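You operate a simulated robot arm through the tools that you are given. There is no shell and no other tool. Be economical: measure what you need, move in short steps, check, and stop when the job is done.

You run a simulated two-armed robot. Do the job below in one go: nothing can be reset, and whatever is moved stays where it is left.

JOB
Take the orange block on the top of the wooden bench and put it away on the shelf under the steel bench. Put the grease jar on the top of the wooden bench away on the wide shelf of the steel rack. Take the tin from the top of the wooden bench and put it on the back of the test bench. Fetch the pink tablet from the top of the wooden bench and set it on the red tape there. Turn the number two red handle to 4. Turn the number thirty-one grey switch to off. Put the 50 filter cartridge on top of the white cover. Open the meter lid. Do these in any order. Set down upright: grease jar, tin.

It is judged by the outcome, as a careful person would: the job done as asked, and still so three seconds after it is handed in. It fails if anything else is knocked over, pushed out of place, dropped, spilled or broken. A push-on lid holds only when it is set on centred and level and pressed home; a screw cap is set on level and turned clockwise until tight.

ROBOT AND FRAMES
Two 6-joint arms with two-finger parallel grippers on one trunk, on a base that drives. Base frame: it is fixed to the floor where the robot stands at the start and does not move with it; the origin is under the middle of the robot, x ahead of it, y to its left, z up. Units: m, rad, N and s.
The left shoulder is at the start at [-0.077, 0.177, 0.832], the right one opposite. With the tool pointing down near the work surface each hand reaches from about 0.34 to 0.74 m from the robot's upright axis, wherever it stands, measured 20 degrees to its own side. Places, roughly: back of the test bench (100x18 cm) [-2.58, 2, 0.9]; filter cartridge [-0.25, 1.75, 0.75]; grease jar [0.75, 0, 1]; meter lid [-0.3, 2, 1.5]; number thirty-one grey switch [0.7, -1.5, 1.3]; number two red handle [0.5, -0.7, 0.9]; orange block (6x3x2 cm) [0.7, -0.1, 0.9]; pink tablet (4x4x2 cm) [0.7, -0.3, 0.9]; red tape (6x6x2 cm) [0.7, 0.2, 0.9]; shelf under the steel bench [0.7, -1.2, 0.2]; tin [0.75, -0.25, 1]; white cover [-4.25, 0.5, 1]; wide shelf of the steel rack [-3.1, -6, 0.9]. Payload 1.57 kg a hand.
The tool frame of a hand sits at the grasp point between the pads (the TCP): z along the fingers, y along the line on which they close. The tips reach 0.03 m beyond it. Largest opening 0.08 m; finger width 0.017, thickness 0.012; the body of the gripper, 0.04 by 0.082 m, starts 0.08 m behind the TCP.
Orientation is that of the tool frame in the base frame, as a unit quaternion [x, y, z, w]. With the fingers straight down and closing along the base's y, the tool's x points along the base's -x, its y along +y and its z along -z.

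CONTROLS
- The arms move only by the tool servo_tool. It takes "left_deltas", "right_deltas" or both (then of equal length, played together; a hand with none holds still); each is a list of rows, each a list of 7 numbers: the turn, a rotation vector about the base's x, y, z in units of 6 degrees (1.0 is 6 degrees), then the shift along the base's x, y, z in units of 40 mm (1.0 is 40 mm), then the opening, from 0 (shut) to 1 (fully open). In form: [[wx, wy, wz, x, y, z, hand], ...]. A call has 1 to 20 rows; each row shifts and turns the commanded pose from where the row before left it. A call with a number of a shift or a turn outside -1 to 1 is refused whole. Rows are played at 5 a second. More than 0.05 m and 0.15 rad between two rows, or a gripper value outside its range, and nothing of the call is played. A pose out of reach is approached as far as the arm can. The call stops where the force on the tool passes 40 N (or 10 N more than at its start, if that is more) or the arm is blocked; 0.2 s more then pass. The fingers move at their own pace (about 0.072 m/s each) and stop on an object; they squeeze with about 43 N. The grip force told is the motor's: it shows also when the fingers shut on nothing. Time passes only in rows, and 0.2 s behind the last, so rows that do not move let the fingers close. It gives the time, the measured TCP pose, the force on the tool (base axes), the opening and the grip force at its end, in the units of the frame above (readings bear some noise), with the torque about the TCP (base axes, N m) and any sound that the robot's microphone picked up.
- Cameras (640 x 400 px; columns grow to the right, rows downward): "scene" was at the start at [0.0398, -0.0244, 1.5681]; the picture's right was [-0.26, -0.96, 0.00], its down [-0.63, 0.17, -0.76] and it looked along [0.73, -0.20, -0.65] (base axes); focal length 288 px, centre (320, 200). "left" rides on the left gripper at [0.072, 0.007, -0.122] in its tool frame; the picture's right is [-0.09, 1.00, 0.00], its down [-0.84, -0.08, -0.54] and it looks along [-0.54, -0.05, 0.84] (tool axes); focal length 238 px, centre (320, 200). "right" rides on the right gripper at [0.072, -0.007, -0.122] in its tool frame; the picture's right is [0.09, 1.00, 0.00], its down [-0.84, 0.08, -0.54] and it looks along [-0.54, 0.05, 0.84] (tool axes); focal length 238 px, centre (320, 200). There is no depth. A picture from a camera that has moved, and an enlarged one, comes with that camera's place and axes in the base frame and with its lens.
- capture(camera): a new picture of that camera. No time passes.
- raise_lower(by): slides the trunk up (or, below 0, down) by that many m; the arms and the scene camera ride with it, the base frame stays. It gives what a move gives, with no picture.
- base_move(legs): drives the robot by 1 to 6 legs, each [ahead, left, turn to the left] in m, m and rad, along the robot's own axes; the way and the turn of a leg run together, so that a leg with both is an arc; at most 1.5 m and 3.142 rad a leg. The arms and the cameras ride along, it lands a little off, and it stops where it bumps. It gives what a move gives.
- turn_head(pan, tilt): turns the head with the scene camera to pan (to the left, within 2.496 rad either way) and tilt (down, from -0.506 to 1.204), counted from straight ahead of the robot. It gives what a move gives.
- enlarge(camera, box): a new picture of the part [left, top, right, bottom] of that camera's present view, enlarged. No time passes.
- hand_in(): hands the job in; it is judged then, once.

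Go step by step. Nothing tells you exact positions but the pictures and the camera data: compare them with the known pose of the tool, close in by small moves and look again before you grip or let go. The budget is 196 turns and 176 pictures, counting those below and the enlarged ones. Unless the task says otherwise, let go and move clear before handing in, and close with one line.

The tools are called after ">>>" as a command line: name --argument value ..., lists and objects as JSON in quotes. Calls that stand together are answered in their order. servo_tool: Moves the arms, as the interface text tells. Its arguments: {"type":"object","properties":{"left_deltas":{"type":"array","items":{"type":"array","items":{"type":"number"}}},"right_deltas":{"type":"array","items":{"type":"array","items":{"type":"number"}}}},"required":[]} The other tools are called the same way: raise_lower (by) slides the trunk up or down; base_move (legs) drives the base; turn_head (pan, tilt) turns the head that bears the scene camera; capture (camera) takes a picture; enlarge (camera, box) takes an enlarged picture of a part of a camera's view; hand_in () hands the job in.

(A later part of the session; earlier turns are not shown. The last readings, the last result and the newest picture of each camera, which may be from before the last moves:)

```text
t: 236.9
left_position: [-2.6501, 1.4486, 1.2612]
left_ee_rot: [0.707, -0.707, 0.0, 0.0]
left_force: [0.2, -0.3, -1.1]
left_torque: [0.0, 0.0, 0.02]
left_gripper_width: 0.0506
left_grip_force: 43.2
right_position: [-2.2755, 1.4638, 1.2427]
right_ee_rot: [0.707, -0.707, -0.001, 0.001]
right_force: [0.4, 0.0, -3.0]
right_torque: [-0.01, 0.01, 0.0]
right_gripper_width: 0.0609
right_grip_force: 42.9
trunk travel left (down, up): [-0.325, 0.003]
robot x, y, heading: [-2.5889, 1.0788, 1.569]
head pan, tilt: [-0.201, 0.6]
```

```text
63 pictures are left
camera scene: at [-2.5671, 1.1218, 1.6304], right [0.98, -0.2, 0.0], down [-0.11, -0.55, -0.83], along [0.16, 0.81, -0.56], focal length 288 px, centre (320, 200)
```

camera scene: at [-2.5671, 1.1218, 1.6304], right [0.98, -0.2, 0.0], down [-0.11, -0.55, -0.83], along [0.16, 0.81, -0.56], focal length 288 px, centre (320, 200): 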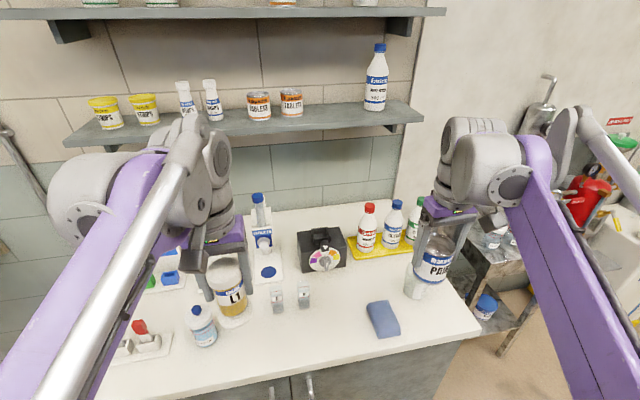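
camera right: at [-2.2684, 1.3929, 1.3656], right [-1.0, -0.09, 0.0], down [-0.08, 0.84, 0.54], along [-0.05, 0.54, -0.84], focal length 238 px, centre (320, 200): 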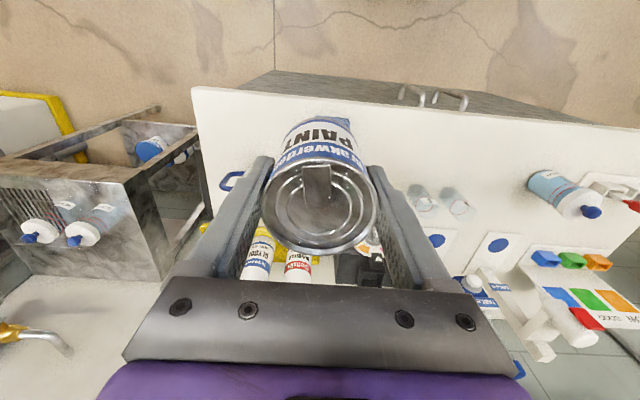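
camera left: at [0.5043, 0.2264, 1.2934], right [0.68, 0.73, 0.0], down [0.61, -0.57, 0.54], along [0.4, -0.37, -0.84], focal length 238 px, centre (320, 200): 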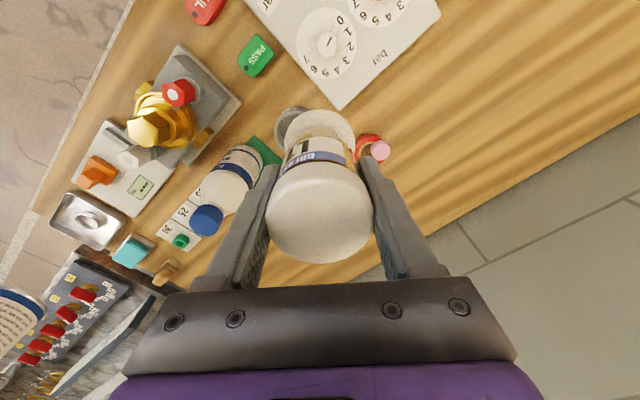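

I bring the right hand in line with its shoulder (x≈-2.42) and drive up close to the counter.

>>> servo_tool --right_deltas '[[0, 0, 0, -0.9, 0, -0.3, 0], [0, 0, 0, -0.9, 0, -0.3, 0], [0, 0, 0, -0.9, 0, -0.3, 0], [0, 0, 0, -0.9, 0, -0.3, 0]]'

>>> base_move --legs '[[0.175, 0, 0]]'

>>> servo_tool --right_deltas '[[0, 0, 0, 0, 0.7, -0.2, 0], [0, 0, 0, 0, 0.7, -0.2, 0], [0, 0, 0, 0, 0.7, -0.2, 0], [0, 0, 0, 0, 0.7, -0.2, 0], [0, 0, 0, 0, 0.7, -0.2, 0], [0, 0, 0, 0, 0.6, -0.1, 0], [0, 0, 0, 0, 0, 0, 0]]'

>>> capture --camera "right"

>>> capture --camera "scene"

```text
t: 237.9
left_position: [-2.651, 1.4489, 1.261]
left_ee_rot: [-0.707, 0.707, 0.001, 0.001]
left_force: [-0.1, 1.1, -1.4]
left_torque: [-0.03, -0.04, -0.03]
left_gripper_width: 0.0507
left_grip_force: 42.9
right_position: [-2.421, 1.4636, 1.1965]
right_ee_rot: [-0.706, 0.708, 0.0, -0.001]
right_force: [-0.6, -0.1, -2.8]
right_torque: [0.0, -0.04, -0.04]
right_gripper_width: 0.0607
right_grip_force: 42.8
trunk travel left (down, up): [-0.325, 0.003]
robot x, y, heading: [-2.5859, 1.0785, 1.574]
head pan, tilt: [-0.201, 0.6]
```

```text
t: 239.4
left_position: [-2.6505, 1.6049, 1.2607]
left_ee_rot: [0.708, -0.706, 0.002, 0.0]
left_force: [1.4, 0.7, -2.1]
left_torque: [-0.04, 0.01, -0.02]
left_gripper_width: 0.0507
left_grip_force: 43.0
right_position: [-2.419, 1.6196, 1.1949]
right_ee_rot: [-0.706, 0.708, -0.001, -0.002]
right_force: [0.0, 0.3, -2.8]
right_torque: [-0.04, 0.01, 0.01]
right_gripper_width: 0.0609
right_grip_force: 43.0
trunk travel left (down, up): [-0.325, 0.003]
robot x, y, heading: [-2.5822, 1.2361, 1.568]
head pan, tilt: [-0.201, 0.6]
stopped in leg 1: the robot was blocked; the commanded pose is now the measured one
```

```text
t: 241.0
left_position: [-2.6514, 1.601, 1.2616]
left_ee_rot: [0.708, -0.706, -0.001, 0.0]
left_force: [-0.2, -0.2, -1.0]
left_torque: [0.04, -0.01, -0.01]
left_gripper_width: 0.0507
left_grip_force: 42.8
right_position: [-2.4192, 1.7792, 1.1514]
right_ee_rot: [-0.706, 0.708, -0.001, -0.002]
right_force: [-0.3, 0.0, -3.4]
right_torque: [0.0, 0.02, -0.01]
right_gripper_width: 0.0609
right_grip_force: 43.2
trunk travel left (down, up): [-0.325, 0.003]
robot x, y, heading: [-2.5831, 1.2322, 1.572]
head pan, tilt: [-0.201, 0.6]
```

```text
62 pictures are left
camera right: at [-2.4125, 1.7078, 1.2744], right [-1.0, -0.09, 0.0], down [-0.07, 0.84, 0.54], along [-0.05, 0.54, -0.84], focal length 238 px, centre (320, 200)
```

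right: 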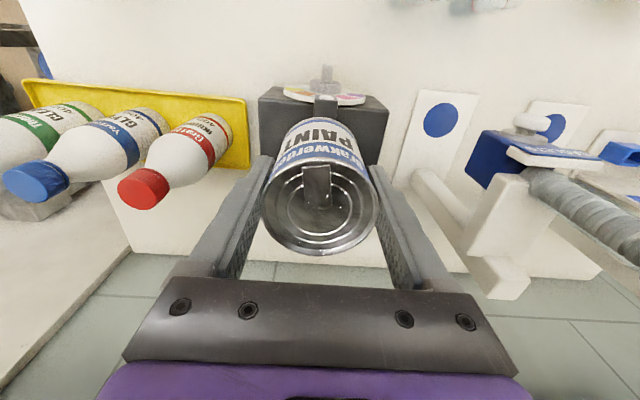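

```text
61 pictures are left
camera scene: at [-2.5675, 1.2738, 1.6304], right [0.98, -0.2, 0.0], down [-0.11, -0.55, -0.83], along [0.16, 0.81, -0.56], focal length 288 px, centre (320, 200)
```

scene: 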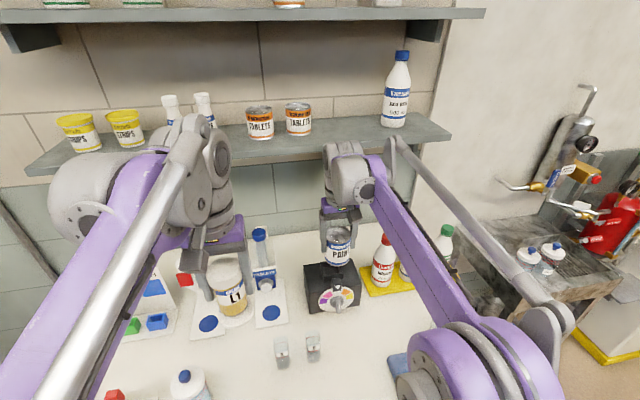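

The hand can't reach that deep with a vertical tool (the base touched the cabinet). I'll back off, set the tin down at the counter's front, re-grip it with the tool tilted 20° forward, and then go in.

>>> base_move --legs '[[-0.18, 0, 0]]'

>>> servo_tool --right_deltas '[[0, 0, 0, 0, 0.5, -0.5, 0], [0, 0, 0, 0, 0.5, -0.6, 0], [0, 0, 0, 0, 0.5, -0.7, 0], [0, 0, 0, 0, 0.2, -0.7, 0], [0, 0, 0, 0, 0, -0.7, 0], [0, 0, 0, 0, 0, -0.6, 0], [0, 0, 0, 0, 0, 0, 0]]'

>>> capture --camera "right"

>>> capture --camera "scene"

```text
t: 242.5
left_position: [-2.6507, 1.4237, 1.261]
left_ee_rot: [0.708, -0.707, 0.0, 0.0]
left_force: [-0.3, 1.1, -1.6]
left_torque: [0.01, -0.03, 0.03]
left_gripper_width: 0.051
left_grip_force: 43.2
right_position: [-2.4213, 1.6017, 1.1523]
right_ee_rot: [0.707, -0.707, 0.0, 0.001]
right_force: [0.5, 0.4, -2.1]
right_torque: [-0.01, 0.01, 0.01]
right_gripper_width: 0.0608
right_grip_force: 43.0
trunk travel left (down, up): [-0.325, 0.003]
robot x, y, heading: [-2.5839, 1.0531, 1.573]
head pan, tilt: [-0.201, 0.6]
```

```text
t: 244.1
left_position: [-2.6504, 1.4228, 1.2624]
left_ee_rot: [0.708, -0.706, 0.0, 0.0]
left_force: [-0.5, 0.4, -1.7]
left_torque: [0.02, -0.02, -0.01]
left_gripper_width: 0.0509
left_grip_force: 43.1
right_position: [-2.4199, 1.6673, 0.9998]
right_ee_rot: [-0.707, 0.707, 0.0, -0.001]
right_force: [-0.2, 0.5, -2.1]
right_torque: [0.02, 0.01, -0.02]
right_gripper_width: 0.0609
right_grip_force: 43.0
trunk travel left (down, up): [-0.325, 0.003]
robot x, y, heading: [-2.5802, 1.0538, 1.574]
head pan, tilt: [-0.201, 0.6]
```

```text
60 pictures are left
camera right: at [-2.4125, 1.5967, 1.1221], right [-1.0, -0.09, 0.0], down [-0.08, 0.84, 0.54], along [-0.05, 0.54, -0.84], focal length 238 px, centre (320, 200)
```

right: 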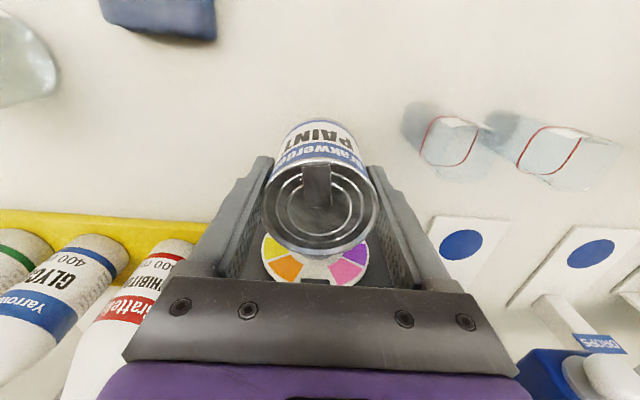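

```text
59 pictures are left
camera scene: at [-2.5672, 1.095, 1.6304], right [0.98, -0.2, 0.0], down [-0.11, -0.55, -0.82], along [0.16, 0.81, -0.57], focal length 288 px, centre (320, 200)
```

scene: 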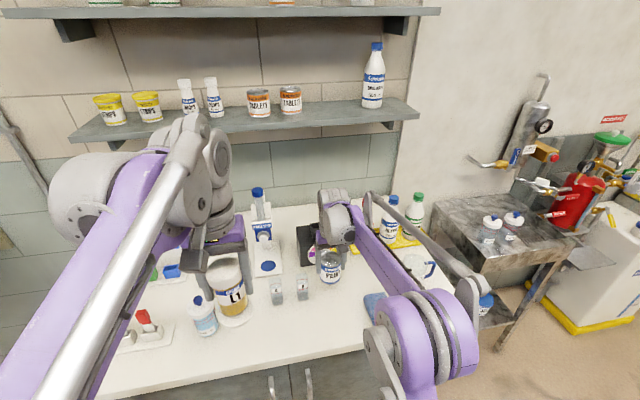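

Free spot below. Lower until the tin touches the counter.

>>> servo_tool --right_deltas '[[0, 0, 0, 0, 0, -0.35, 0], [0, 0, 0, 0, 0, -0.3, 0], [0, 0, 0, 0, 0, -0.15, 0], [0, 0, 0, 0, 0, -0.08, 0], [0, 0, 0, 0, 0, -0.08, 0], [0, 0, 0, 0, 0, -0.08, 0], [0, 0, 0, 0, 0, -0.08, 0], [0, 0, 0, 0, 0, -0.08, 0]]'

```text
t: 245.9
left_position: [-2.6523, 1.4185, 1.2627]
left_ee_rot: [0.708, -0.706, -0.002, -0.001]
left_force: [-0.4, 0.8, -2.0]
left_torque: [-0.04, 0.01, 0.03]
left_gripper_width: 0.0505
left_grip_force: 43.2
right_position: [-2.421, 1.6668, 0.9537]
right_ee_rot: [0.707, -0.707, -0.001, -0.001]
right_force: [2.8, 3.6, 37.6]
right_torque: [0.18, -0.32, -0.03]
right_gripper_width: 0.0611
right_grip_force: 42.9
trunk travel left (down, up): [-0.325, 0.003]
robot x, y, heading: [-2.5811, 1.0541, 1.575]
head pan, tilt: [-0.201, 0.6]
```

Contact at TCP z≈0.954. Now loosen, tilt 20° forward about the tin, and re-close.

>>> servo_tool --right_deltas '[[0, 0, 0, 0, 0, 0.07, 0], [0, 0, 0, 0, 0, 0, 0.95], [0, 0, 0, 0, 0, 0, 0.95], [0.7, 0, 0, 0, 0, 0, 0.95], [0.7, 0, 0, 0, 0, 0, 0.95], [0.7, 0, 0, 0, 0, 0, 0.95], [0.7, 0, 0, 0, 0, 0, 0.95], [0.6, 0, 0, 0, 0, 0, 0.95], [0, 0, 0, 0, 0, 0, 0.95]]'

>>> capture --camera "right"

```text
t: 247.9
left_position: [-2.6513, 1.4227, 1.2617]
left_ee_rot: [0.708, -0.706, 0.0, -0.001]
left_force: [-0.4, 0.5, -1.5]
left_torque: [0.01, 0.01, 0.01]
left_gripper_width: 0.0505
left_grip_force: 43.1
right_position: [-2.4195, 1.6682, 0.9548]
right_ee_rot: [0.697, -0.695, -0.126, -0.124]
right_force: [0.1, 0.0, -0.4]
right_torque: [0.0, -0.03, -0.04]
right_gripper_width: 0.0761
right_grip_force: 0.1
trunk travel left (down, up): [-0.325, 0.003]
robot x, y, heading: [-2.5872, 1.0552, 1.576]
head pan, tilt: [-0.201, 0.6]
```

```text
58 pictures are left
camera right: at [-2.4129, 1.5589, 1.044], right [-1.0, -0.09, -0.03], down [-0.08, 0.6, 0.8], along [-0.05, 0.8, -0.6], focal length 238 px, centre (320, 200)
```

right: 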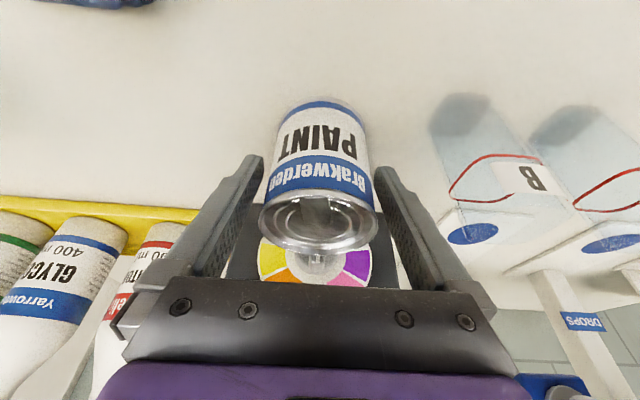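

Close, lift to about 1.13 and drive forward 16 cm.

>>> servo_tool --right_deltas '[[0, 0, 0, 0, 0, 0, 0], [0, 0, 0, 0, 0, 0, 0], [0, 0, 0, 0, 0, 0, 0], [0, 0, 0, 0, 0, 0.3, 0], [0, 0, 0, 0, 0, 0.5, 0], [0, 0, 0, 0, 0, 0.6, 0], [0, 0, 0, 0, 0, 0.6, 0], [0, 0, 0, 0, 0, 0.7, 0], [0, 0, 0, 0, 0, 0.7, 0], [0, 0, 0, 0, 0, 0.7, 0], [0, 0, 0, 0, 0, 0.4, 0]]'

>>> base_move --legs '[[0.163, 0, 0]]'

>>> capture --camera "right"

>>> capture --camera "scene"

```text
t: 250.3
left_position: [-2.6519, 1.423, 1.2603]
left_ee_rot: [0.708, -0.706, 0.001, -0.001]
left_force: [-0.1, -0.4, -2.4]
left_torque: [0.01, -0.01, 0.02]
left_gripper_width: 0.0506
left_grip_force: 43.2
right_position: [-2.42, 1.6685, 1.1344]
right_ee_rot: [0.696, -0.696, -0.126, -0.123]
right_force: [-0.5, -0.2, -2.8]
right_torque: [-0.01, -0.02, 0.0]
right_gripper_width: 0.0608
right_grip_force: 43.1
trunk travel left (down, up): [-0.325, 0.003]
robot x, y, heading: [-2.5831, 1.0537, 1.572]
head pan, tilt: [-0.201, 0.6]
```

```text
t: 251.7
left_position: [-2.6504, 1.5795, 1.26]
left_ee_rot: [0.708, -0.706, -0.001, 0.001]
left_force: [0.2, -0.5, -1.8]
left_torque: [0.0, 0.02, -0.01]
left_gripper_width: 0.0506
left_grip_force: 43.0
right_position: [-2.4194, 1.8263, 1.1331]
right_ee_rot: [0.696, -0.696, -0.126, -0.123]
right_force: [-0.1, -0.2, -3.4]
right_torque: [0.0, 0.03, 0.0]
right_gripper_width: 0.0607
right_grip_force: 42.7
trunk travel left (down, up): [-0.325, 0.003]
robot x, y, heading: [-2.5862, 1.2113, 1.574]
head pan, tilt: [-0.201, 0.6]
```

```text
57 pictures are left
camera right: at [-2.4132, 1.7169, 1.2238], right [-1.0, -0.09, -0.03], down [-0.08, 0.6, 0.8], along [-0.05, 0.8, -0.6], focal length 238 px, centre (320, 200)
```

right: 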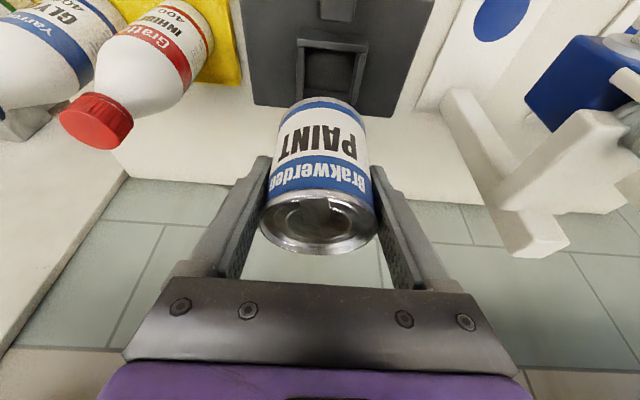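

```text
56 pictures are left
camera scene: at [-2.5677, 1.2528, 1.6301], right [0.98, -0.2, 0.0], down [-0.11, -0.55, -0.83], along [0.16, 0.81, -0.56], focal length 288 px, centre (320, 200)
```

scene: 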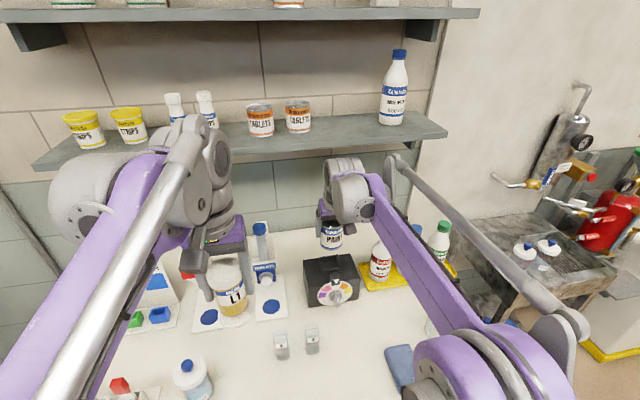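

Device back edge at y≈1.857, wall at ≈2.105. Advance to y≈1.92, then lower behind the device.

>>> servo_tool --right_deltas '[[0, 0, 0, 0, 0.6, 0, 0], [0, 0, 0, 0, 0.6, 0, 0], [0, 0, 0, 0, 0.6, 0, 0], [0, 0, 0, 0, 0.5, -0.1, 0], [0, 0, 0, 0, 0.1, -0.6, 0], [0, 0, 0, 0, 0.1, -0.6, 0], [0, 0, 0, 0, 0.1, -0.6, 0], [0, 0, 0, 0, 0.1, -0.6, 0], [0, 0, 0, 0, 0.1, -0.6, 0], [0, 0, 0, 0, 0, 0, 0]]'

>>> capture --camera "right"

>>> capture --camera "scene"

```text
t: 253.9
left_position: [-2.6518, 1.5808, 1.2619]
left_ee_rot: [0.709, -0.706, -0.001, 0.0]
left_force: [0.3, -0.2, -1.2]
left_torque: [-0.02, 0.04, 0.0]
left_gripper_width: 0.0506
left_grip_force: 42.8
right_position: [-2.4207, 1.9396, 1.0099]
right_ee_rot: [-0.696, 0.696, 0.125, 0.124]
right_force: [-0.4, -0.3, -3.2]
right_torque: [-0.03, 0.0, -0.01]
right_gripper_width: 0.0609
right_grip_force: 42.4
trunk travel left (down, up): [-0.325, 0.003]
robot x, y, heading: [-2.5808, 1.2117, 1.575]
head pan, tilt: [-0.201, 0.6]
```

```text
55 pictures are left
camera right: at [-2.413, 1.8309, 1.0999], right [-1.0, -0.09, -0.03], down [-0.08, 0.6, 0.8], along [-0.05, 0.8, -0.6], focal length 238 px, centre (320, 200)
```

right: 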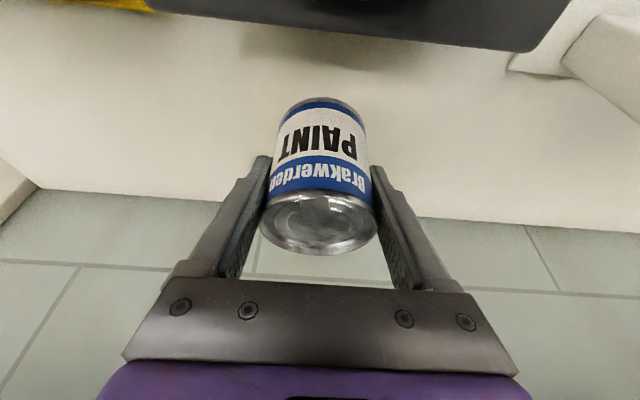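

```text
54 pictures are left
camera scene: at [-2.5677, 1.2543, 1.6304], right [0.98, -0.2, 0.0], down [-0.11, -0.55, -0.82], along [0.16, 0.81, -0.57], focal length 288 px, centre (320, 200)
```

scene: 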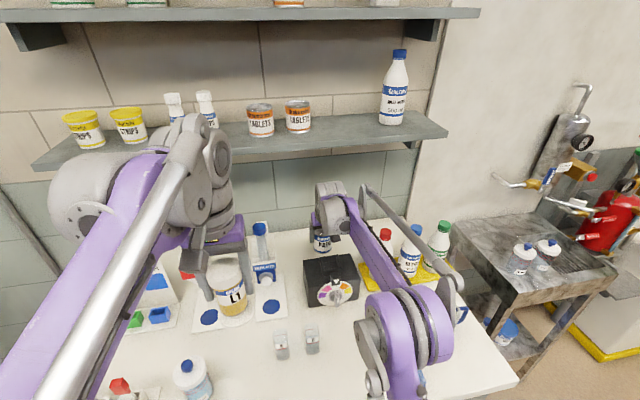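

Clear behind the device. Move to y≈1.975 and lower to the counter.

>>> servo_tool --right_deltas '[[0, 0, 0, 0, 0.45, -0.2, 0], [0, 0, 0, 0, 0.45, -0.3, 0], [0, 0, 0, 0, 0, -0.35, 0], [0, 0, 0, 0, 0, -0.25, 0], [0, 0, 0, 0, 0, -0.1, 0], [0, 0, 0, 0, 0, -0.08, 0], [0, 0, 0, 0, 0, -0.08, 0], [0, 0, 0, 0, 0, -0.05, 0]]'

>>> capture --camera "right"

```text
t: 255.7
left_position: [-2.6519, 1.5807, 1.2609]
left_ee_rot: [0.708, -0.706, 0.0, -0.001]
left_force: [-0.2, 0.7, -0.9]
left_torque: [0.03, 0.03, 0.04]
left_gripper_width: 0.0506
left_grip_force: 42.5
right_position: [-2.421, 1.9747, 0.9539]
right_ee_rot: [0.696, -0.696, -0.126, -0.124]
right_force: [0.0, 0.9, 1.3]
right_torque: [0.01, -0.16, 0.02]
right_gripper_width: 0.0608
right_grip_force: 43.0
trunk travel left (down, up): [-0.325, 0.003]
robot x, y, heading: [-2.5834, 1.2124, 1.57]
head pan, tilt: [-0.201, 0.6]
```

```text
53 pictures are left
camera right: at [-2.4134, 1.8665, 1.0441], right [-1.0, -0.09, -0.03], down [-0.08, 0.6, 0.8], along [-0.05, 0.8, -0.6], focal length 238 px, centre (320, 200)
```

right: 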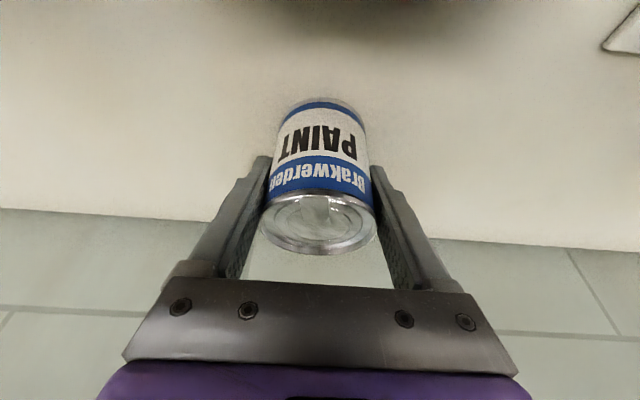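

The tin stands on the counter. Release and withdraw along the tool axis, then back off.

>>> servo_tool --right_deltas '[[0, 0, 0, 0, 0, 0, 1], [0, 0, 0, 0, 0, 0, 1], [0, 0, 0, 0, 0, 0, 1], [0, 0, 0, 0, -0.1, 0.28, 1], [0, 0, 0, 0, -0.2, 0.55, 1], [0, 0, 0, 0, -0.25, 0.65, 1], [0, 0, 0, 0, -0.25, 0.65, 1], [0, 0, 0, 0, -0.25, 0.65, 1], [0, 0, 0, 0, -0.25, 0.65, 1], [0, 0, 0, 0, -0.25, 0.4, 1]]'

>>> capture --camera "right"

>>> base_move --legs '[[-0.3, 0, 0]]'

```text
t: 257.9
left_position: [-2.6524, 1.5804, 1.2628]
left_ee_rot: [0.708, -0.706, -0.001, -0.001]
left_force: [0.4, -0.3, -1.7]
left_torque: [0.0, 0.03, -0.03]
left_gripper_width: 0.0507
left_grip_force: 43.1
right_position: [-2.4199, 1.9145, 1.1062]
right_ee_rot: [-0.696, 0.696, 0.125, 0.124]
right_force: [0.1, 0.0, 0.2]
right_torque: [0.0, 0.0, 0.03]
right_gripper_width: 0.0798
right_grip_force: 0.1
trunk travel left (down, up): [-0.325, 0.003]
robot x, y, heading: [-2.5871, 1.2133, 1.575]
head pan, tilt: [-0.201, 0.6]
```

```text
52 pictures are left
camera right: at [-2.4128, 1.8043, 1.1972], right [-1.0, -0.09, -0.03], down [-0.08, 0.6, 0.8], along [-0.05, 0.8, -0.6], focal length 238 px, centre (320, 200)
```

right: 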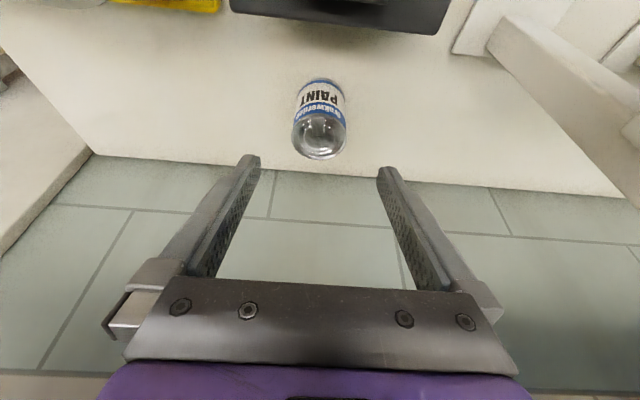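

```text
t: 260.0
left_position: [-2.6518, 1.2807, 1.2612]
left_ee_rot: [0.709, -0.705, 0.0, 0.0]
left_force: [-0.6, -0.2, -2.2]
left_torque: [-0.03, -0.01, -0.02]
left_gripper_width: 0.0506
left_grip_force: 42.7
right_position: [-2.421, 1.615, 1.1072]
right_ee_rot: [0.697, -0.695, -0.126, -0.124]
right_force: [0.1, 0.6, 0.7]
right_torque: [0.01, -0.02, 0.05]
right_gripper_width: 0.0799
right_grip_force: 0.1
trunk travel left (down, up): [-0.325, 0.003]
robot x, y, heading: [-2.5834, 0.9089, 1.575]
head pan, tilt: [-0.201, 0.6]
```

The tin stands at the back. Next: the cartridge and the meter on the eyewash wall. I retract and straighten the right hand, then drive over.

>>> servo_tool --right_deltas '[[-0.7, 0, 0, 0, -0.8, 0.4, 1], [-0.7, 0, 0, 0, -0.8, 0.4, 1], [-0.7, 0, 0, 0.2, -0.8, 0.4, 1], [-0.7, 0, 0, 0.4, -0.8, 0.4, 1], [-0.6, 0, 0, 0.5, -0.8, 0.4, 1], [0, 0, 0, 0.5, -0.8, 0.4, 1], [0, 0, 0, 0.5, -0.8, 0, 1]]'

>>> base_move --legs '[[-0.05, -1.1, -0.004], [0, -1.08, 0]]'

>>> turn_head --pan 0 --tilt 0.25

>>> capture --camera "scene"

```text
t: 261.6
left_position: [-2.6516, 1.2788, 1.2627]
left_ee_rot: [0.71, -0.704, 0.0, -0.002]
left_force: [-0.2, -0.7, -1.8]
left_torque: [0.03, 0.0, -0.01]
left_gripper_width: 0.0508
left_grip_force: 43.1
right_position: [-2.3367, 1.389, 1.2022]
right_ee_rot: [0.709, -0.706, -0.002, 0.001]
right_force: [-0.1, -0.8, 0.2]
right_torque: [-0.01, 0.02, 0.01]
right_gripper_width: 0.0801
right_grip_force: 0.1
trunk travel left (down, up): [-0.325, 0.003]
robot x, y, heading: [-2.5835, 0.9138, 1.577]
head pan, tilt: [-0.201, 0.6]
```

```text
t: 280.9
left_position: [-0.4746, 1.2432, 1.2603]
left_ee_rot: [0.71, -0.704, 0.0, -0.001]
left_force: [0.3, -0.7, -1.4]
left_torque: [0.0, 0.02, 0.0]
left_gripper_width: 0.0509
left_grip_force: 43.1
right_position: [-0.1613, 1.3522, 1.2011]
right_ee_rot: [0.71, -0.704, -0.001, 0.002]
right_force: [0.1, 0.7, -0.2]
right_torque: [-0.01, -0.02, 0.01]
right_gripper_width: 0.0798
right_grip_force: 0.1
trunk travel left (down, up): [-0.325, 0.003]
robot x, y, heading: [-0.4092, 0.8751, 1.584]
head pan, tilt: [-0.201, 0.6]
```

```text
t: 281.7
left_position: [-0.4757, 1.2435, 1.2623]
left_ee_rot: [0.71, -0.704, 0.0, 0.0]
left_force: [-0.1, 0.1, -1.9]
left_torque: [0.02, 0.0, -0.02]
left_gripper_width: 0.0508
left_grip_force: 43.5
right_position: [-0.1612, 1.3535, 1.2013]
right_ee_rot: [0.71, -0.704, -0.001, 0.002]
right_force: [-0.1, 0.5, 0.1]
right_torque: [-0.02, 0.03, 0.03]
right_gripper_width: 0.08
right_grip_force: 0.0
trunk travel left (down, up): [-0.325, 0.003]
robot x, y, heading: [-0.4045, 0.8761, 1.579]
head pan, tilt: [0.0, 0.25]
```

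```text
51 pictures are left
camera scene: at [-0.407, 0.9235, 1.6625], right [1.0, 0.01, 0.0], down [0.0, -0.25, -0.97], along [-0.01, 0.97, -0.25], focal length 288 px, centre (320, 200)
```

scene: 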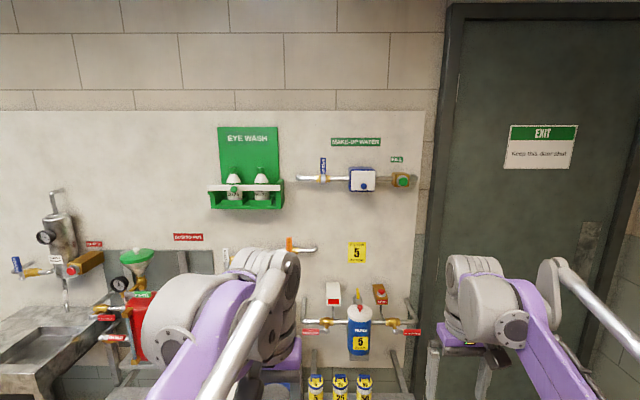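

>>> enlarge --camera "scene" --box '[285, 130, 435, 224]'

```text
4.26 times, centred on (360, 177) of scene
camera zoom: at [-0.407, 0.9235, 1.6625], right [1.0, 0.01, 0.0], down [0.0, -0.25, -0.97], along [-0.01, 0.97, -0.25], focal length 1225 px, centre (150, 298)
```

zoom: 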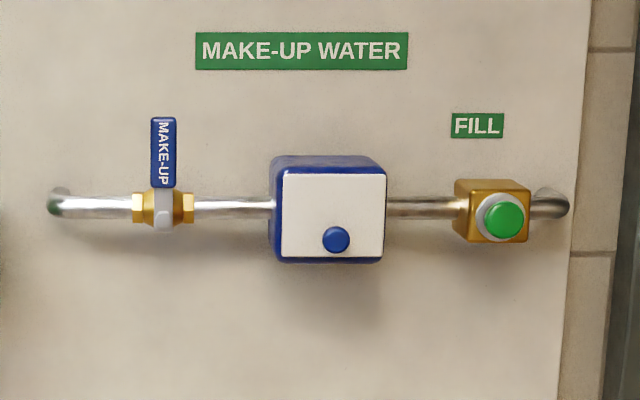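

The meter is a blue box with a white lid hinged at the top, with a knob at the bottom near (-0.26,1.95,1.45). I turn the right hand horizontal and raise it.

>>> servo_tool --right_deltas '[[1, 0, 0, -0.17, 0.2, 0.4, 1], [1, 0, 0, -0.17, 0.2, 0.4, 1], [1, 0, 0, -0.17, 0.2, 0.4, 1], [1, 0, 0, -0.17, 0.2, 0.4, 1], [1, 0, 0, -0.17, 0.2, 0.4, 1], [1, 0, 0, -0.17, 0.2, 0.4, 1], [1, 0, 0, -0.17, 0.2, 0.4, 1], [1, 0, 0, -0.17, 0.2, 0.4, 1], [1, 0, 0, -0.17, 0.2, 0.4, 1], [1, 0, 0, -0.17, 0.2, 0.4, 1], [1, 0, 0, -0.17, 0.2, 0.4, 1], [1, 0, 0, -0.17, 0.2, 0.4, 1], [1, 0, 0, -0.17, 0.2, 0.4, 1], [1, 0, 0, -0.17, 0.2, 0.4, 1], [1, 0, 0, -0.17, 0.2, 0.5, 1], [0, 0, 0, 0, 0, 0, 1]]'

>>> capture --camera "right"

```text
t: 285.1
left_position: [-0.4748, 1.2437, 1.2613]
left_ee_rot: [0.71, -0.704, 0.0, 0.0]
left_force: [-0.1, 0.4, -1.4]
left_torque: [0.01, 0.01, 0.03]
left_gripper_width: 0.0505
left_grip_force: 42.8
right_position: [-0.2518, 1.466, 1.4268]
right_ee_rot: [-0.521, 0.524, 0.471, 0.482]
right_force: [0.0, 0.5, 0.0]
right_torque: [-0.03, -0.04, -0.03]
right_gripper_width: 0.0798
right_grip_force: 0.0
right hand out of reach, approached as far as the arm can: row 14, 15
trunk travel left (down, up): [-0.325, 0.003]
robot x, y, heading: [-0.4077, 0.8774, 1.581]
head pan, tilt: [0.0, 0.25]
```

```text
49 pictures are left
camera right: at [-0.2455, 1.3387, 1.3676], right [-0.99, 0.01, -0.1], down [-0.09, -0.46, 0.88], along [-0.04, 0.89, 0.46], focal length 238 px, centre (320, 200)
```

right: 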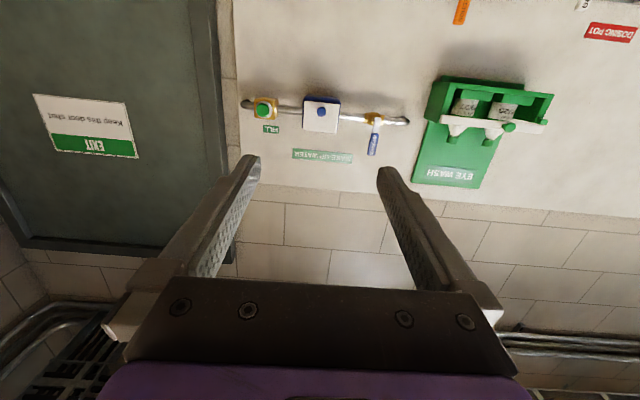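

Knob at (-0.255,1.963,1.4465). The arm is at its height limit, so the base must come close; I look down to check the floor and cartridge shelf.

>>> base_move --legs '[[0.2, 0, -0.008]]'

>>> turn_head --pan -0.1 --tilt 0.8

>>> capture --camera "scene"

```text
t: 286.7
left_position: [-0.4731, 1.4451, 1.2621]
left_ee_rot: [0.708, -0.706, 0.0, 0.0]
left_force: [-0.4, -0.4, -2.0]
left_torque: [-0.01, -0.05, 0.03]
left_gripper_width: 0.051
left_grip_force: 42.2
right_position: [-0.2484, 1.6645, 1.4267]
right_ee_rot: [-0.519, 0.527, 0.469, 0.484]
right_force: [1.0, 0.3, 0.6]
right_torque: [0.01, 0.0, 0.01]
right_gripper_width: 0.0798
right_grip_force: 0.1
trunk travel left (down, up): [-0.325, 0.003]
robot x, y, heading: [-0.4047, 1.0811, 1.573]
head pan, tilt: [0.0, 0.25]
```

```text
t: 287.7
left_position: [-0.4739, 1.4464, 1.2614]
left_ee_rot: [0.708, -0.707, -0.001, 0.0]
left_force: [-0.1, -0.6, -2.2]
left_torque: [0.02, -0.01, 0.03]
left_gripper_width: 0.0508
left_grip_force: 43.3
right_position: [-0.2471, 1.6661, 1.4278]
right_ee_rot: [-0.518, 0.526, 0.469, 0.484]
right_force: [-0.2, -0.3, -0.6]
right_torque: [-0.02, 0.01, 0.05]
right_gripper_width: 0.0802
right_grip_force: 0.1
trunk travel left (down, up): [-0.325, 0.003]
robot x, y, heading: [-0.4062, 1.0782, 1.571]
head pan, tilt: [-0.099, 0.799]
```

```text
48 pictures are left
camera scene: at [-0.3997, 1.1121, 1.6135], right [1.0, -0.1, 0.0], down [-0.07, -0.71, -0.7], along [0.07, 0.69, -0.72], focal length 288 px, centre (320, 200)
```

scene: 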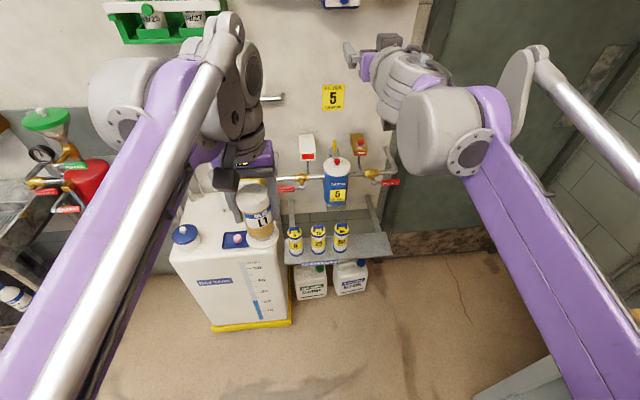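

The space in front is free up to the shelf at y≈1.65. I drive closer and fine-align the hand with the knob.

>>> base_move --legs '[[0.22, 0, 0]]'

>>> servo_tool --right_deltas '[[0, 0, 0, 0, -0.6, 0, 0.6], [0, 0, 0, -0.1, -0.4, 0.25, 0.6], [0, 0, 0, -0.1, 0, 0.25, 0.6], [0, 0, 0, 0, 0, 0, 0.6]]'

>>> capture --camera "right"

```text
t: 289.4
left_position: [-0.4739, 1.6651, 1.2613]
left_ee_rot: [0.707, -0.707, 0.0, 0.001]
left_force: [0.6, -0.1, -1.7]
left_torque: [0.02, 0.0, -0.03]
left_gripper_width: 0.0507
left_grip_force: 42.9
right_position: [-0.2483, 1.8857, 1.427]
right_ee_rot: [-0.519, 0.526, 0.469, 0.483]
right_force: [0.8, 0.6, 0.4]
right_torque: [0.0, 0.04, 0.0]
right_gripper_width: 0.0799
right_grip_force: 0.1
trunk travel left (down, up): [-0.325, 0.003]
robot x, y, heading: [-0.4103, 1.2957, 1.57]
head pan, tilt: [-0.099, 0.799]
```

```text
t: 290.4
left_position: [-0.4743, 1.6663, 1.261]
left_ee_rot: [0.708, -0.706, -0.001, 0.0]
left_force: [-0.2, 0.3, -2.0]
left_torque: [0.0, 0.0, -0.01]
left_gripper_width: 0.0509
left_grip_force: 43.0
right_position: [-0.2575, 1.8468, 1.4481]
right_ee_rot: [-0.519, 0.525, 0.47, 0.483]
right_force: [0.4, 0.1, -0.3]
right_torque: [0.01, -0.01, 0.0]
right_gripper_width: 0.0478
right_grip_force: 0.0
trunk travel left (down, up): [-0.325, 0.003]
robot x, y, heading: [-0.405, 1.2945, 1.572]
head pan, tilt: [-0.099, 0.799]
```

```text
47 pictures are left
camera right: at [-0.2518, 1.7192, 1.388], right [-0.99, 0.01, -0.1], down [-0.09, -0.46, 0.88], along [-0.03, 0.89, 0.46], focal length 238 px, centre (320, 200)
```

right: 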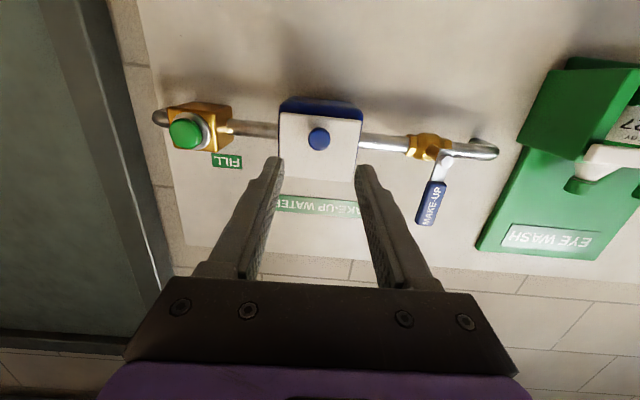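

Aligned within 5 mm. I drive 6 cm and creep the hand onto the knob.

>>> base_move --legs '[[0.062, 0, 0]]'

>>> servo_tool --right_deltas '[[0, 0, 0, 0.1, 0.2, -0.12, 0.6], [0, 0, 0, 0, 0.2, 0, 0.6], [0, 0, 0, 0, 0.15, 0, 0.6], [0, 0, 0, 0, 0, 0, 0.6]]'

>>> capture --camera "right"

```text
t: 291.3
left_position: [-0.4745, 1.7231, 1.2615]
left_ee_rot: [0.709, -0.705, 0.0, -0.001]
left_force: [-0.5, 0.0, -1.5]
left_torque: [-0.02, -0.01, 0.0]
left_gripper_width: 0.0508
left_grip_force: 43.0
right_position: [-0.2586, 1.9048, 1.4477]
right_ee_rot: [-0.519, 0.527, 0.469, 0.484]
right_force: [-0.7, -0.5, 0.8]
right_torque: [0.0, 0.01, 0.04]
right_gripper_width: 0.0479
right_grip_force: 0.0
trunk travel left (down, up): [-0.325, 0.003]
robot x, y, heading: [-0.4091, 1.3587, 1.575]
head pan, tilt: [-0.099, 0.799]
```

```text
t: 292.3
left_position: [-0.4753, 1.7246, 1.2615]
left_ee_rot: [0.708, -0.706, 0.0, 0.0]
left_force: [-0.1, -0.4, -1.2]
left_torque: [-0.01, -0.04, 0.03]
left_gripper_width: 0.0506
left_grip_force: 43.1
right_position: [-0.2537, 1.928, 1.4425]
right_ee_rot: [-0.519, 0.526, 0.47, 0.484]
right_force: [0.2, -0.1, -0.9]
right_torque: [-0.02, -0.04, 0.04]
right_gripper_width: 0.0483
right_grip_force: 0.0
trunk travel left (down, up): [-0.325, 0.003]
robot x, y, heading: [-0.4066, 1.3588, 1.571]
head pan, tilt: [-0.099, 0.799]
```

```text
46 pictures are left
camera right: at [-0.2485, 1.8013, 1.3834], right [-0.99, 0.01, -0.1], down [-0.09, -0.46, 0.88], along [-0.04, 0.89, 0.46], focal length 238 px, centre (320, 200)
```

right: 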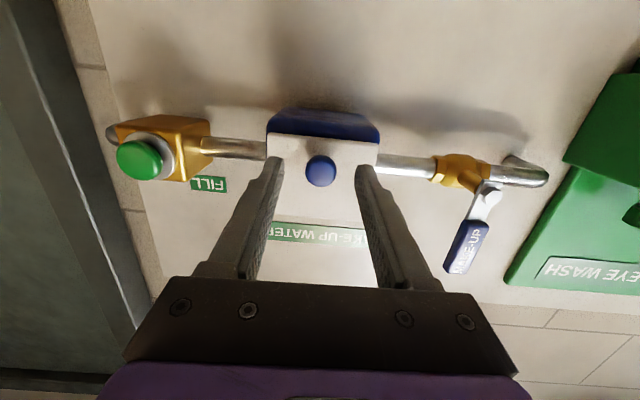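

Tips just reach the knob. Advance 9 mm and close.

>>> servo_tool --right_deltas '[[0, 0, 0, 0, 0.12, 0, 0.6], [0, 0, 0, 0, 0.1, 0, 0.6], [0, 0, 0, 0, 0, 0, 0], [0, 0, 0, 0, 0, 0, 0], [0, 0, 0, 0, 0, 0, 0]]'

```text
t: 293.5
left_position: [-0.4759, 1.7247, 1.2607]
left_ee_rot: [0.709, -0.705, 0.001, -0.001]
left_force: [1.2, -0.5, -1.6]
left_torque: [-0.05, 0.0, -0.03]
left_gripper_width: 0.0507
left_grip_force: 42.8
right_position: [-0.2544, 1.9381, 1.4422]
right_ee_rot: [-0.519, 0.526, 0.469, 0.484]
right_force: [-5.1, -0.9, -1.2]
right_torque: [-0.09, 0.0, 0.17]
right_gripper_width: 0.0214
right_grip_force: 34.3
trunk travel left (down, up): [-0.325, 0.003]
robot x, y, heading: [-0.4039, 1.3608, 1.578]
head pan, tilt: [-0.099, 0.799]
```

Knob gripped. Pull along the lid's arc in steps (out and up).

>>> servo_tool --right_deltas '[[0, 0, 0, 0, -0.17, 0.05, 0], [0, 0, 0, 0, -0.16, 0.09, 0], [0, 0, 0, 0, -0.15, 0.13, 0], [0, 0, 0, 0, -0.14, 0.17, 0], [0, 0, 0, 0, -0.1, 0.2, 0], [0, 0, 0, 0, 0, 0, 0]]'

>>> capture --camera "right"

```text
t: 294.9
left_position: [-0.4741, 1.7256, 1.2622]
left_ee_rot: [0.709, -0.706, 0.001, 0.0]
left_force: [-0.5, 0.8, -2.0]
left_torque: [-0.02, -0.05, 0.01]
left_gripper_width: 0.0507
left_grip_force: 42.7
right_position: [-0.253, 1.909, 1.4689]
right_ee_rot: [-0.519, 0.527, 0.468, 0.483]
right_force: [-0.3, 0.0, -0.7]
right_torque: [-0.02, 0.0, -0.01]
right_gripper_width: 0.0
right_grip_force: 21.3
trunk travel left (down, up): [-0.325, 0.003]
robot x, y, heading: [-0.4097, 1.356, 1.573]
head pan, tilt: [-0.099, 0.799]
```

```text
45 pictures are left
camera right: at [-0.2484, 1.7819, 1.409], right [-0.99, 0.01, -0.1], down [-0.09, -0.46, 0.88], along [-0.04, 0.89, 0.46], focal length 238 px, centre (320, 200)
```

right: 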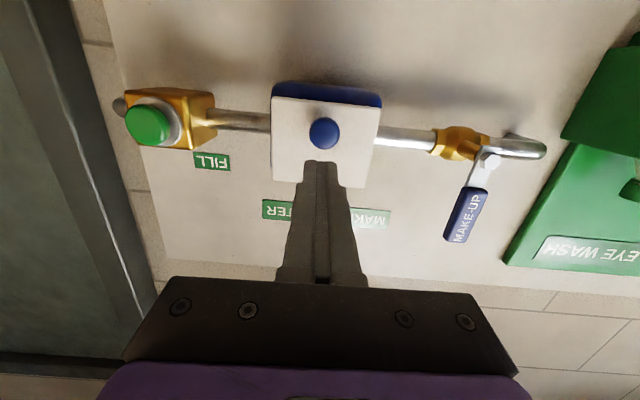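

The fingers slipped off the knob. I look closely at the lid's state.

>>> enlarge --camera "right" --box '[240, 60, 420, 172]'

```text
3.56 times, centred on (330, 116) of right
camera zoom: at [-0.2484, 1.7819, 1.409], right [-0.99, 0.01, -0.1], down [-0.09, -0.46, 0.88], along [-0.04, 0.89, 0.46], focal length 848 px, centre (284, 499)
```

zoom: 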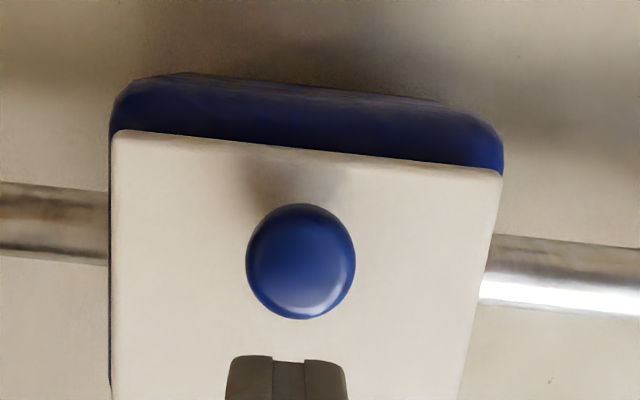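

The lid is still closed; I gripped only the knob's dome. I realign, push in until the tips meet the lid face, and grip deeper.

>>> servo_tool --right_deltas '[[0, 0, 0, 0, -0.3, 0, 0.6], [0, 0, 0, 0, 0, -0.3, 0.6], [0, 0, 0, -0.02, 0, -0.36, 0.6], [0, 0, 0, 0, 0.35, 0, 0.6], [0, 0, 0, 0, 0.35, 0, 0.6], [0, 0, 0, 0, 0.35, 0, 0.6], [0, 0, 0, 0, 0.15, 0, 0.6], [0, 0, 0, 0, 0.12, 0, 0.6], [0, 0, 0, 0, 0.12, 0, 0.6], [0, 0, 0, 0, 0.12, 0, 0.6], [0, 0, 0, 0, 0.12, 0, 0.6]]'

>>> capture --camera "right"

```text
t: 297.3
left_position: [-0.4728, 1.7196, 1.2628]
left_ee_rot: [0.708, -0.707, -0.002, 0.0]
left_force: [0.1, 0.1, -1.5]
left_torque: [0.01, -0.05, 0.01]
left_gripper_width: 0.0508
left_grip_force: 43.1
right_position: [-0.2532, 1.9567, 1.4446]
right_ee_rot: [-0.519, 0.524, 0.471, 0.484]
right_force: [-1.3, -35.8, -19.0]
right_torque: [-0.41, -0.52, 1.02]
right_gripper_width: 0.048
right_grip_force: 0.3
trunk travel left (down, up): [-0.325, 0.003]
robot x, y, heading: [-0.407, 1.3523, 1.572]
head pan, tilt: [-0.099, 0.799]
```

```text
43 pictures are left
camera right: at [-0.249, 1.8303, 1.3837], right [-0.99, 0.01, -0.1], down [-0.09, -0.46, 0.88], along [-0.04, 0.89, 0.46], focal length 238 px, centre (320, 200)
```

right: 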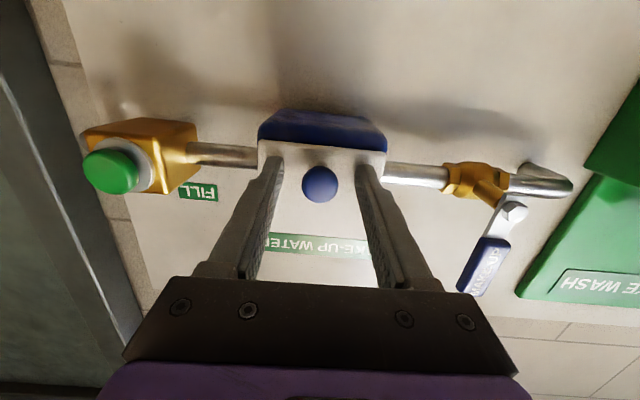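

Tips are against the lid face now (tips y≈1.987). Ease back 2 mm, close and pull gently.

>>> servo_tool --right_deltas '[[0, 0, 0, 0, -0.06, 0, 0.6], [0, 0, 0, 0, 0, 0, 0], [0, 0, 0, 0, 0, 0, 0], [0, 0, 0, 0, 0, 0, 0], [0, 0, 0, 0, -0.08, 0.02, 0], [0, 0, 0, 0, -0.1, 0.03, 0], [0, 0, 0, 0, -0.1, 0.04, 0], [0, 0, 0, 0, -0.1, 0.06, 0], [0, 0, 0, 0, 0, 0, 0]]'

>>> capture --camera "right"

```text
t: 299.3
left_position: [-0.4752, 1.7291, 1.2592]
left_ee_rot: [0.709, -0.706, 0.001, 0.0]
left_force: [-0.6, -0.4, -1.8]
left_torque: [0.02, 0.03, 0.01]
left_gripper_width: 0.0506
left_grip_force: 42.9
right_position: [-0.2547, 1.9516, 1.4453]
right_ee_rot: [-0.52, 0.528, 0.468, 0.482]
right_force: [-1.5, 12.9, -8.9]
right_torque: [-1.09, -0.02, -0.04]
right_gripper_width: 0.023
right_grip_force: 36.0
trunk travel left (down, up): [-0.325, 0.003]
robot x, y, heading: [-0.4095, 1.357, 1.569]
head pan, tilt: [-0.099, 0.799]
```

```text
42 pictures are left
camera right: at [-0.2494, 1.8232, 1.3857], right [-0.99, 0.01, -0.1], down [-0.09, -0.46, 0.88], along [-0.03, 0.89, 0.46], focal length 238 px, centre (320, 200)
```

right: 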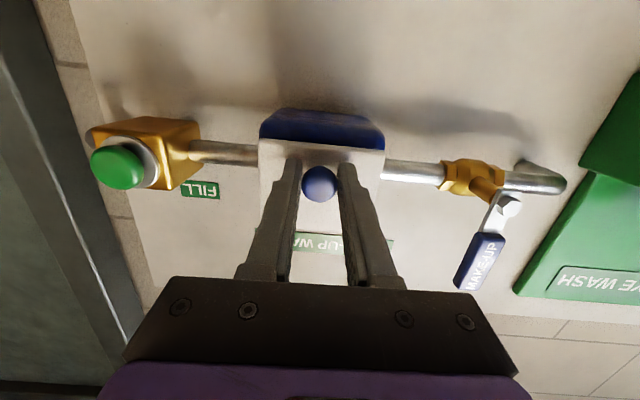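

The lid resists (13 N). Pull further straight out.

>>> servo_tool --right_deltas '[[0, 0, 0, 0, -0.1, -0.05, 0], [0, 0, 0, 0, -0.1, -0.04, 0], [0, 0, 0, 0, -0.1, 0, 0], [0, 0, 0, 0, -0.1, 0, 0], [0, 0, 0, 0, -0.1, 0, 0], [0, 0, 0, 0, 0, 0, 0]]'

>>> capture --camera "right"

```text
t: 300.7
left_position: [-0.4739, 1.7265, 1.2619]
left_ee_rot: [0.708, -0.706, 0.0, -0.001]
left_force: [0.6, 0.0, -1.8]
left_torque: [0.04, 0.02, 0.0]
left_gripper_width: 0.0511
left_grip_force: 42.8
right_position: [-0.2528, 1.9274, 1.4443]
right_ee_rot: [-0.519, 0.527, 0.468, 0.483]
right_force: [0.4, -2.9, -4.8]
right_torque: [-0.15, -0.05, -0.02]
right_gripper_width: 0.0
right_grip_force: 21.5
trunk travel left (down, up): [-0.325, 0.003]
robot x, y, heading: [-0.4058, 1.3583, 1.576]
head pan, tilt: [-0.099, 0.799]
```

```text
41 pictures are left
camera right: at [-0.2491, 1.7992, 1.3845], right [-0.99, 0.01, -0.1], down [-0.09, -0.46, 0.88], along [-0.03, 0.89, 0.46], focal length 238 px, centre (320, 200)
```

right: 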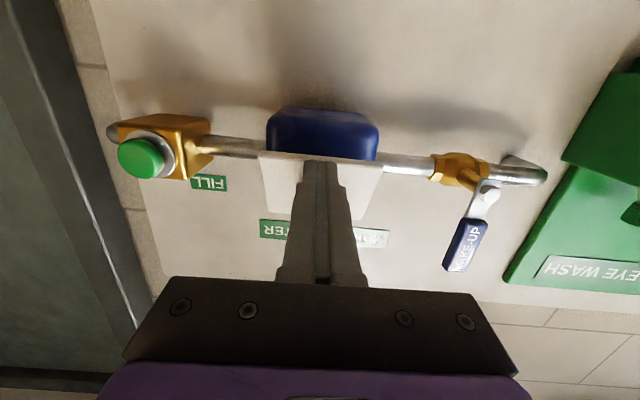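

The lid seems to have come partly open. I enlarge to see.

>>> enlarge --camera "right" --box '[230, 90, 410, 230]'

```text
2.86 times, centred on (320, 160) of right
camera zoom: at [-0.2491, 1.7992, 1.3845], right [-0.99, 0.01, -0.1], down [-0.09, -0.46, 0.88], along [-0.03, 0.89, 0.46], focal length 681 px, centre (320, 314)
```

zoom: 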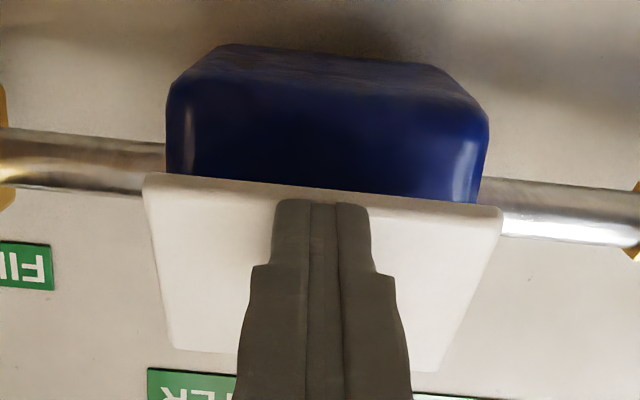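

The lid is open by about 37° and stays there. I go under its lower edge with closed fingers, tilted slightly up, and swing it up.

>>> servo_tool --right_deltas '[[0, 0, 0, 0, -0.5, 0, 0], [0, 0, 0, 0, -0.5, 0, 0], [0.8, 0, 0, 0, -0.5, -0.2, 0], [0.9, 0, 0, 0, 0, -0.4, 0], [0.9, 0, 0, 0, 0, -0.4, 0], [0.9, 0, 0, 0, 0, 0, 0]]'

>>> base_move --legs '[[0.055, 0, 0]]'

>>> capture --camera "right"

```text
t: 302.1
left_position: [-0.4744, 1.7259, 1.2621]
left_ee_rot: [0.708, -0.706, 0.0, 0.0]
left_force: [0.0, 0.2, -1.6]
left_torque: [-0.02, -0.01, 0.01]
left_gripper_width: 0.0509
left_grip_force: 42.8
right_position: [-0.2551, 1.866, 1.4039]
right_ee_rot: [-0.423, 0.432, 0.557, 0.569]
right_force: [-0.2, 0.2, 1.1]
right_torque: [0.0, -0.01, -0.01]
right_gripper_width: 0.0
right_grip_force: 21.5
trunk travel left (down, up): [-0.325, 0.003]
robot x, y, heading: [-0.413, 1.3611, 1.568]
head pan, tilt: [-0.099, 0.799]
```

```text
t: 303.1
left_position: [-0.4751, 1.7772, 1.2624]
left_ee_rot: [0.709, -0.706, -0.001, 0.0]
left_force: [0.1, -0.5, -2.2]
left_torque: [0.0, 0.01, -0.04]
left_gripper_width: 0.0507
left_grip_force: 43.1
right_position: [-0.2543, 1.9178, 1.4043]
right_ee_rot: [-0.422, 0.432, 0.557, 0.57]
right_force: [0.2, -1.0, 0.2]
right_torque: [0.0, -0.02, -0.01]
right_gripper_width: 0.0
right_grip_force: 21.5
trunk travel left (down, up): [-0.325, 0.003]
robot x, y, heading: [-0.4086, 1.4151, 1.571]
head pan, tilt: [-0.099, 0.799]
```

```text
39 pictures are left
camera right: at [-0.2498, 1.821, 1.3024], right [-0.99, 0.05, -0.09], down [-0.09, -0.75, 0.66], along [-0.04, 0.66, 0.75], focal length 238 px, centre (320, 200)
```

right: 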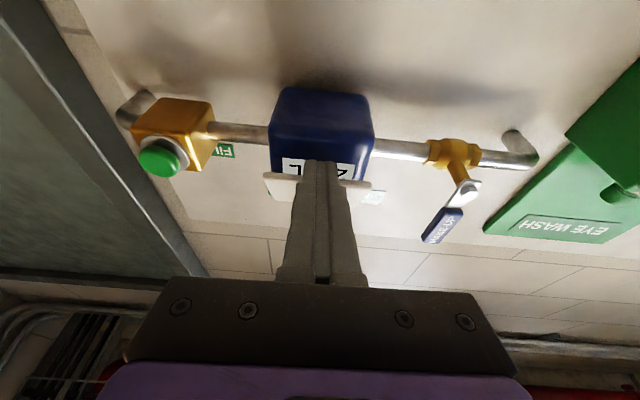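

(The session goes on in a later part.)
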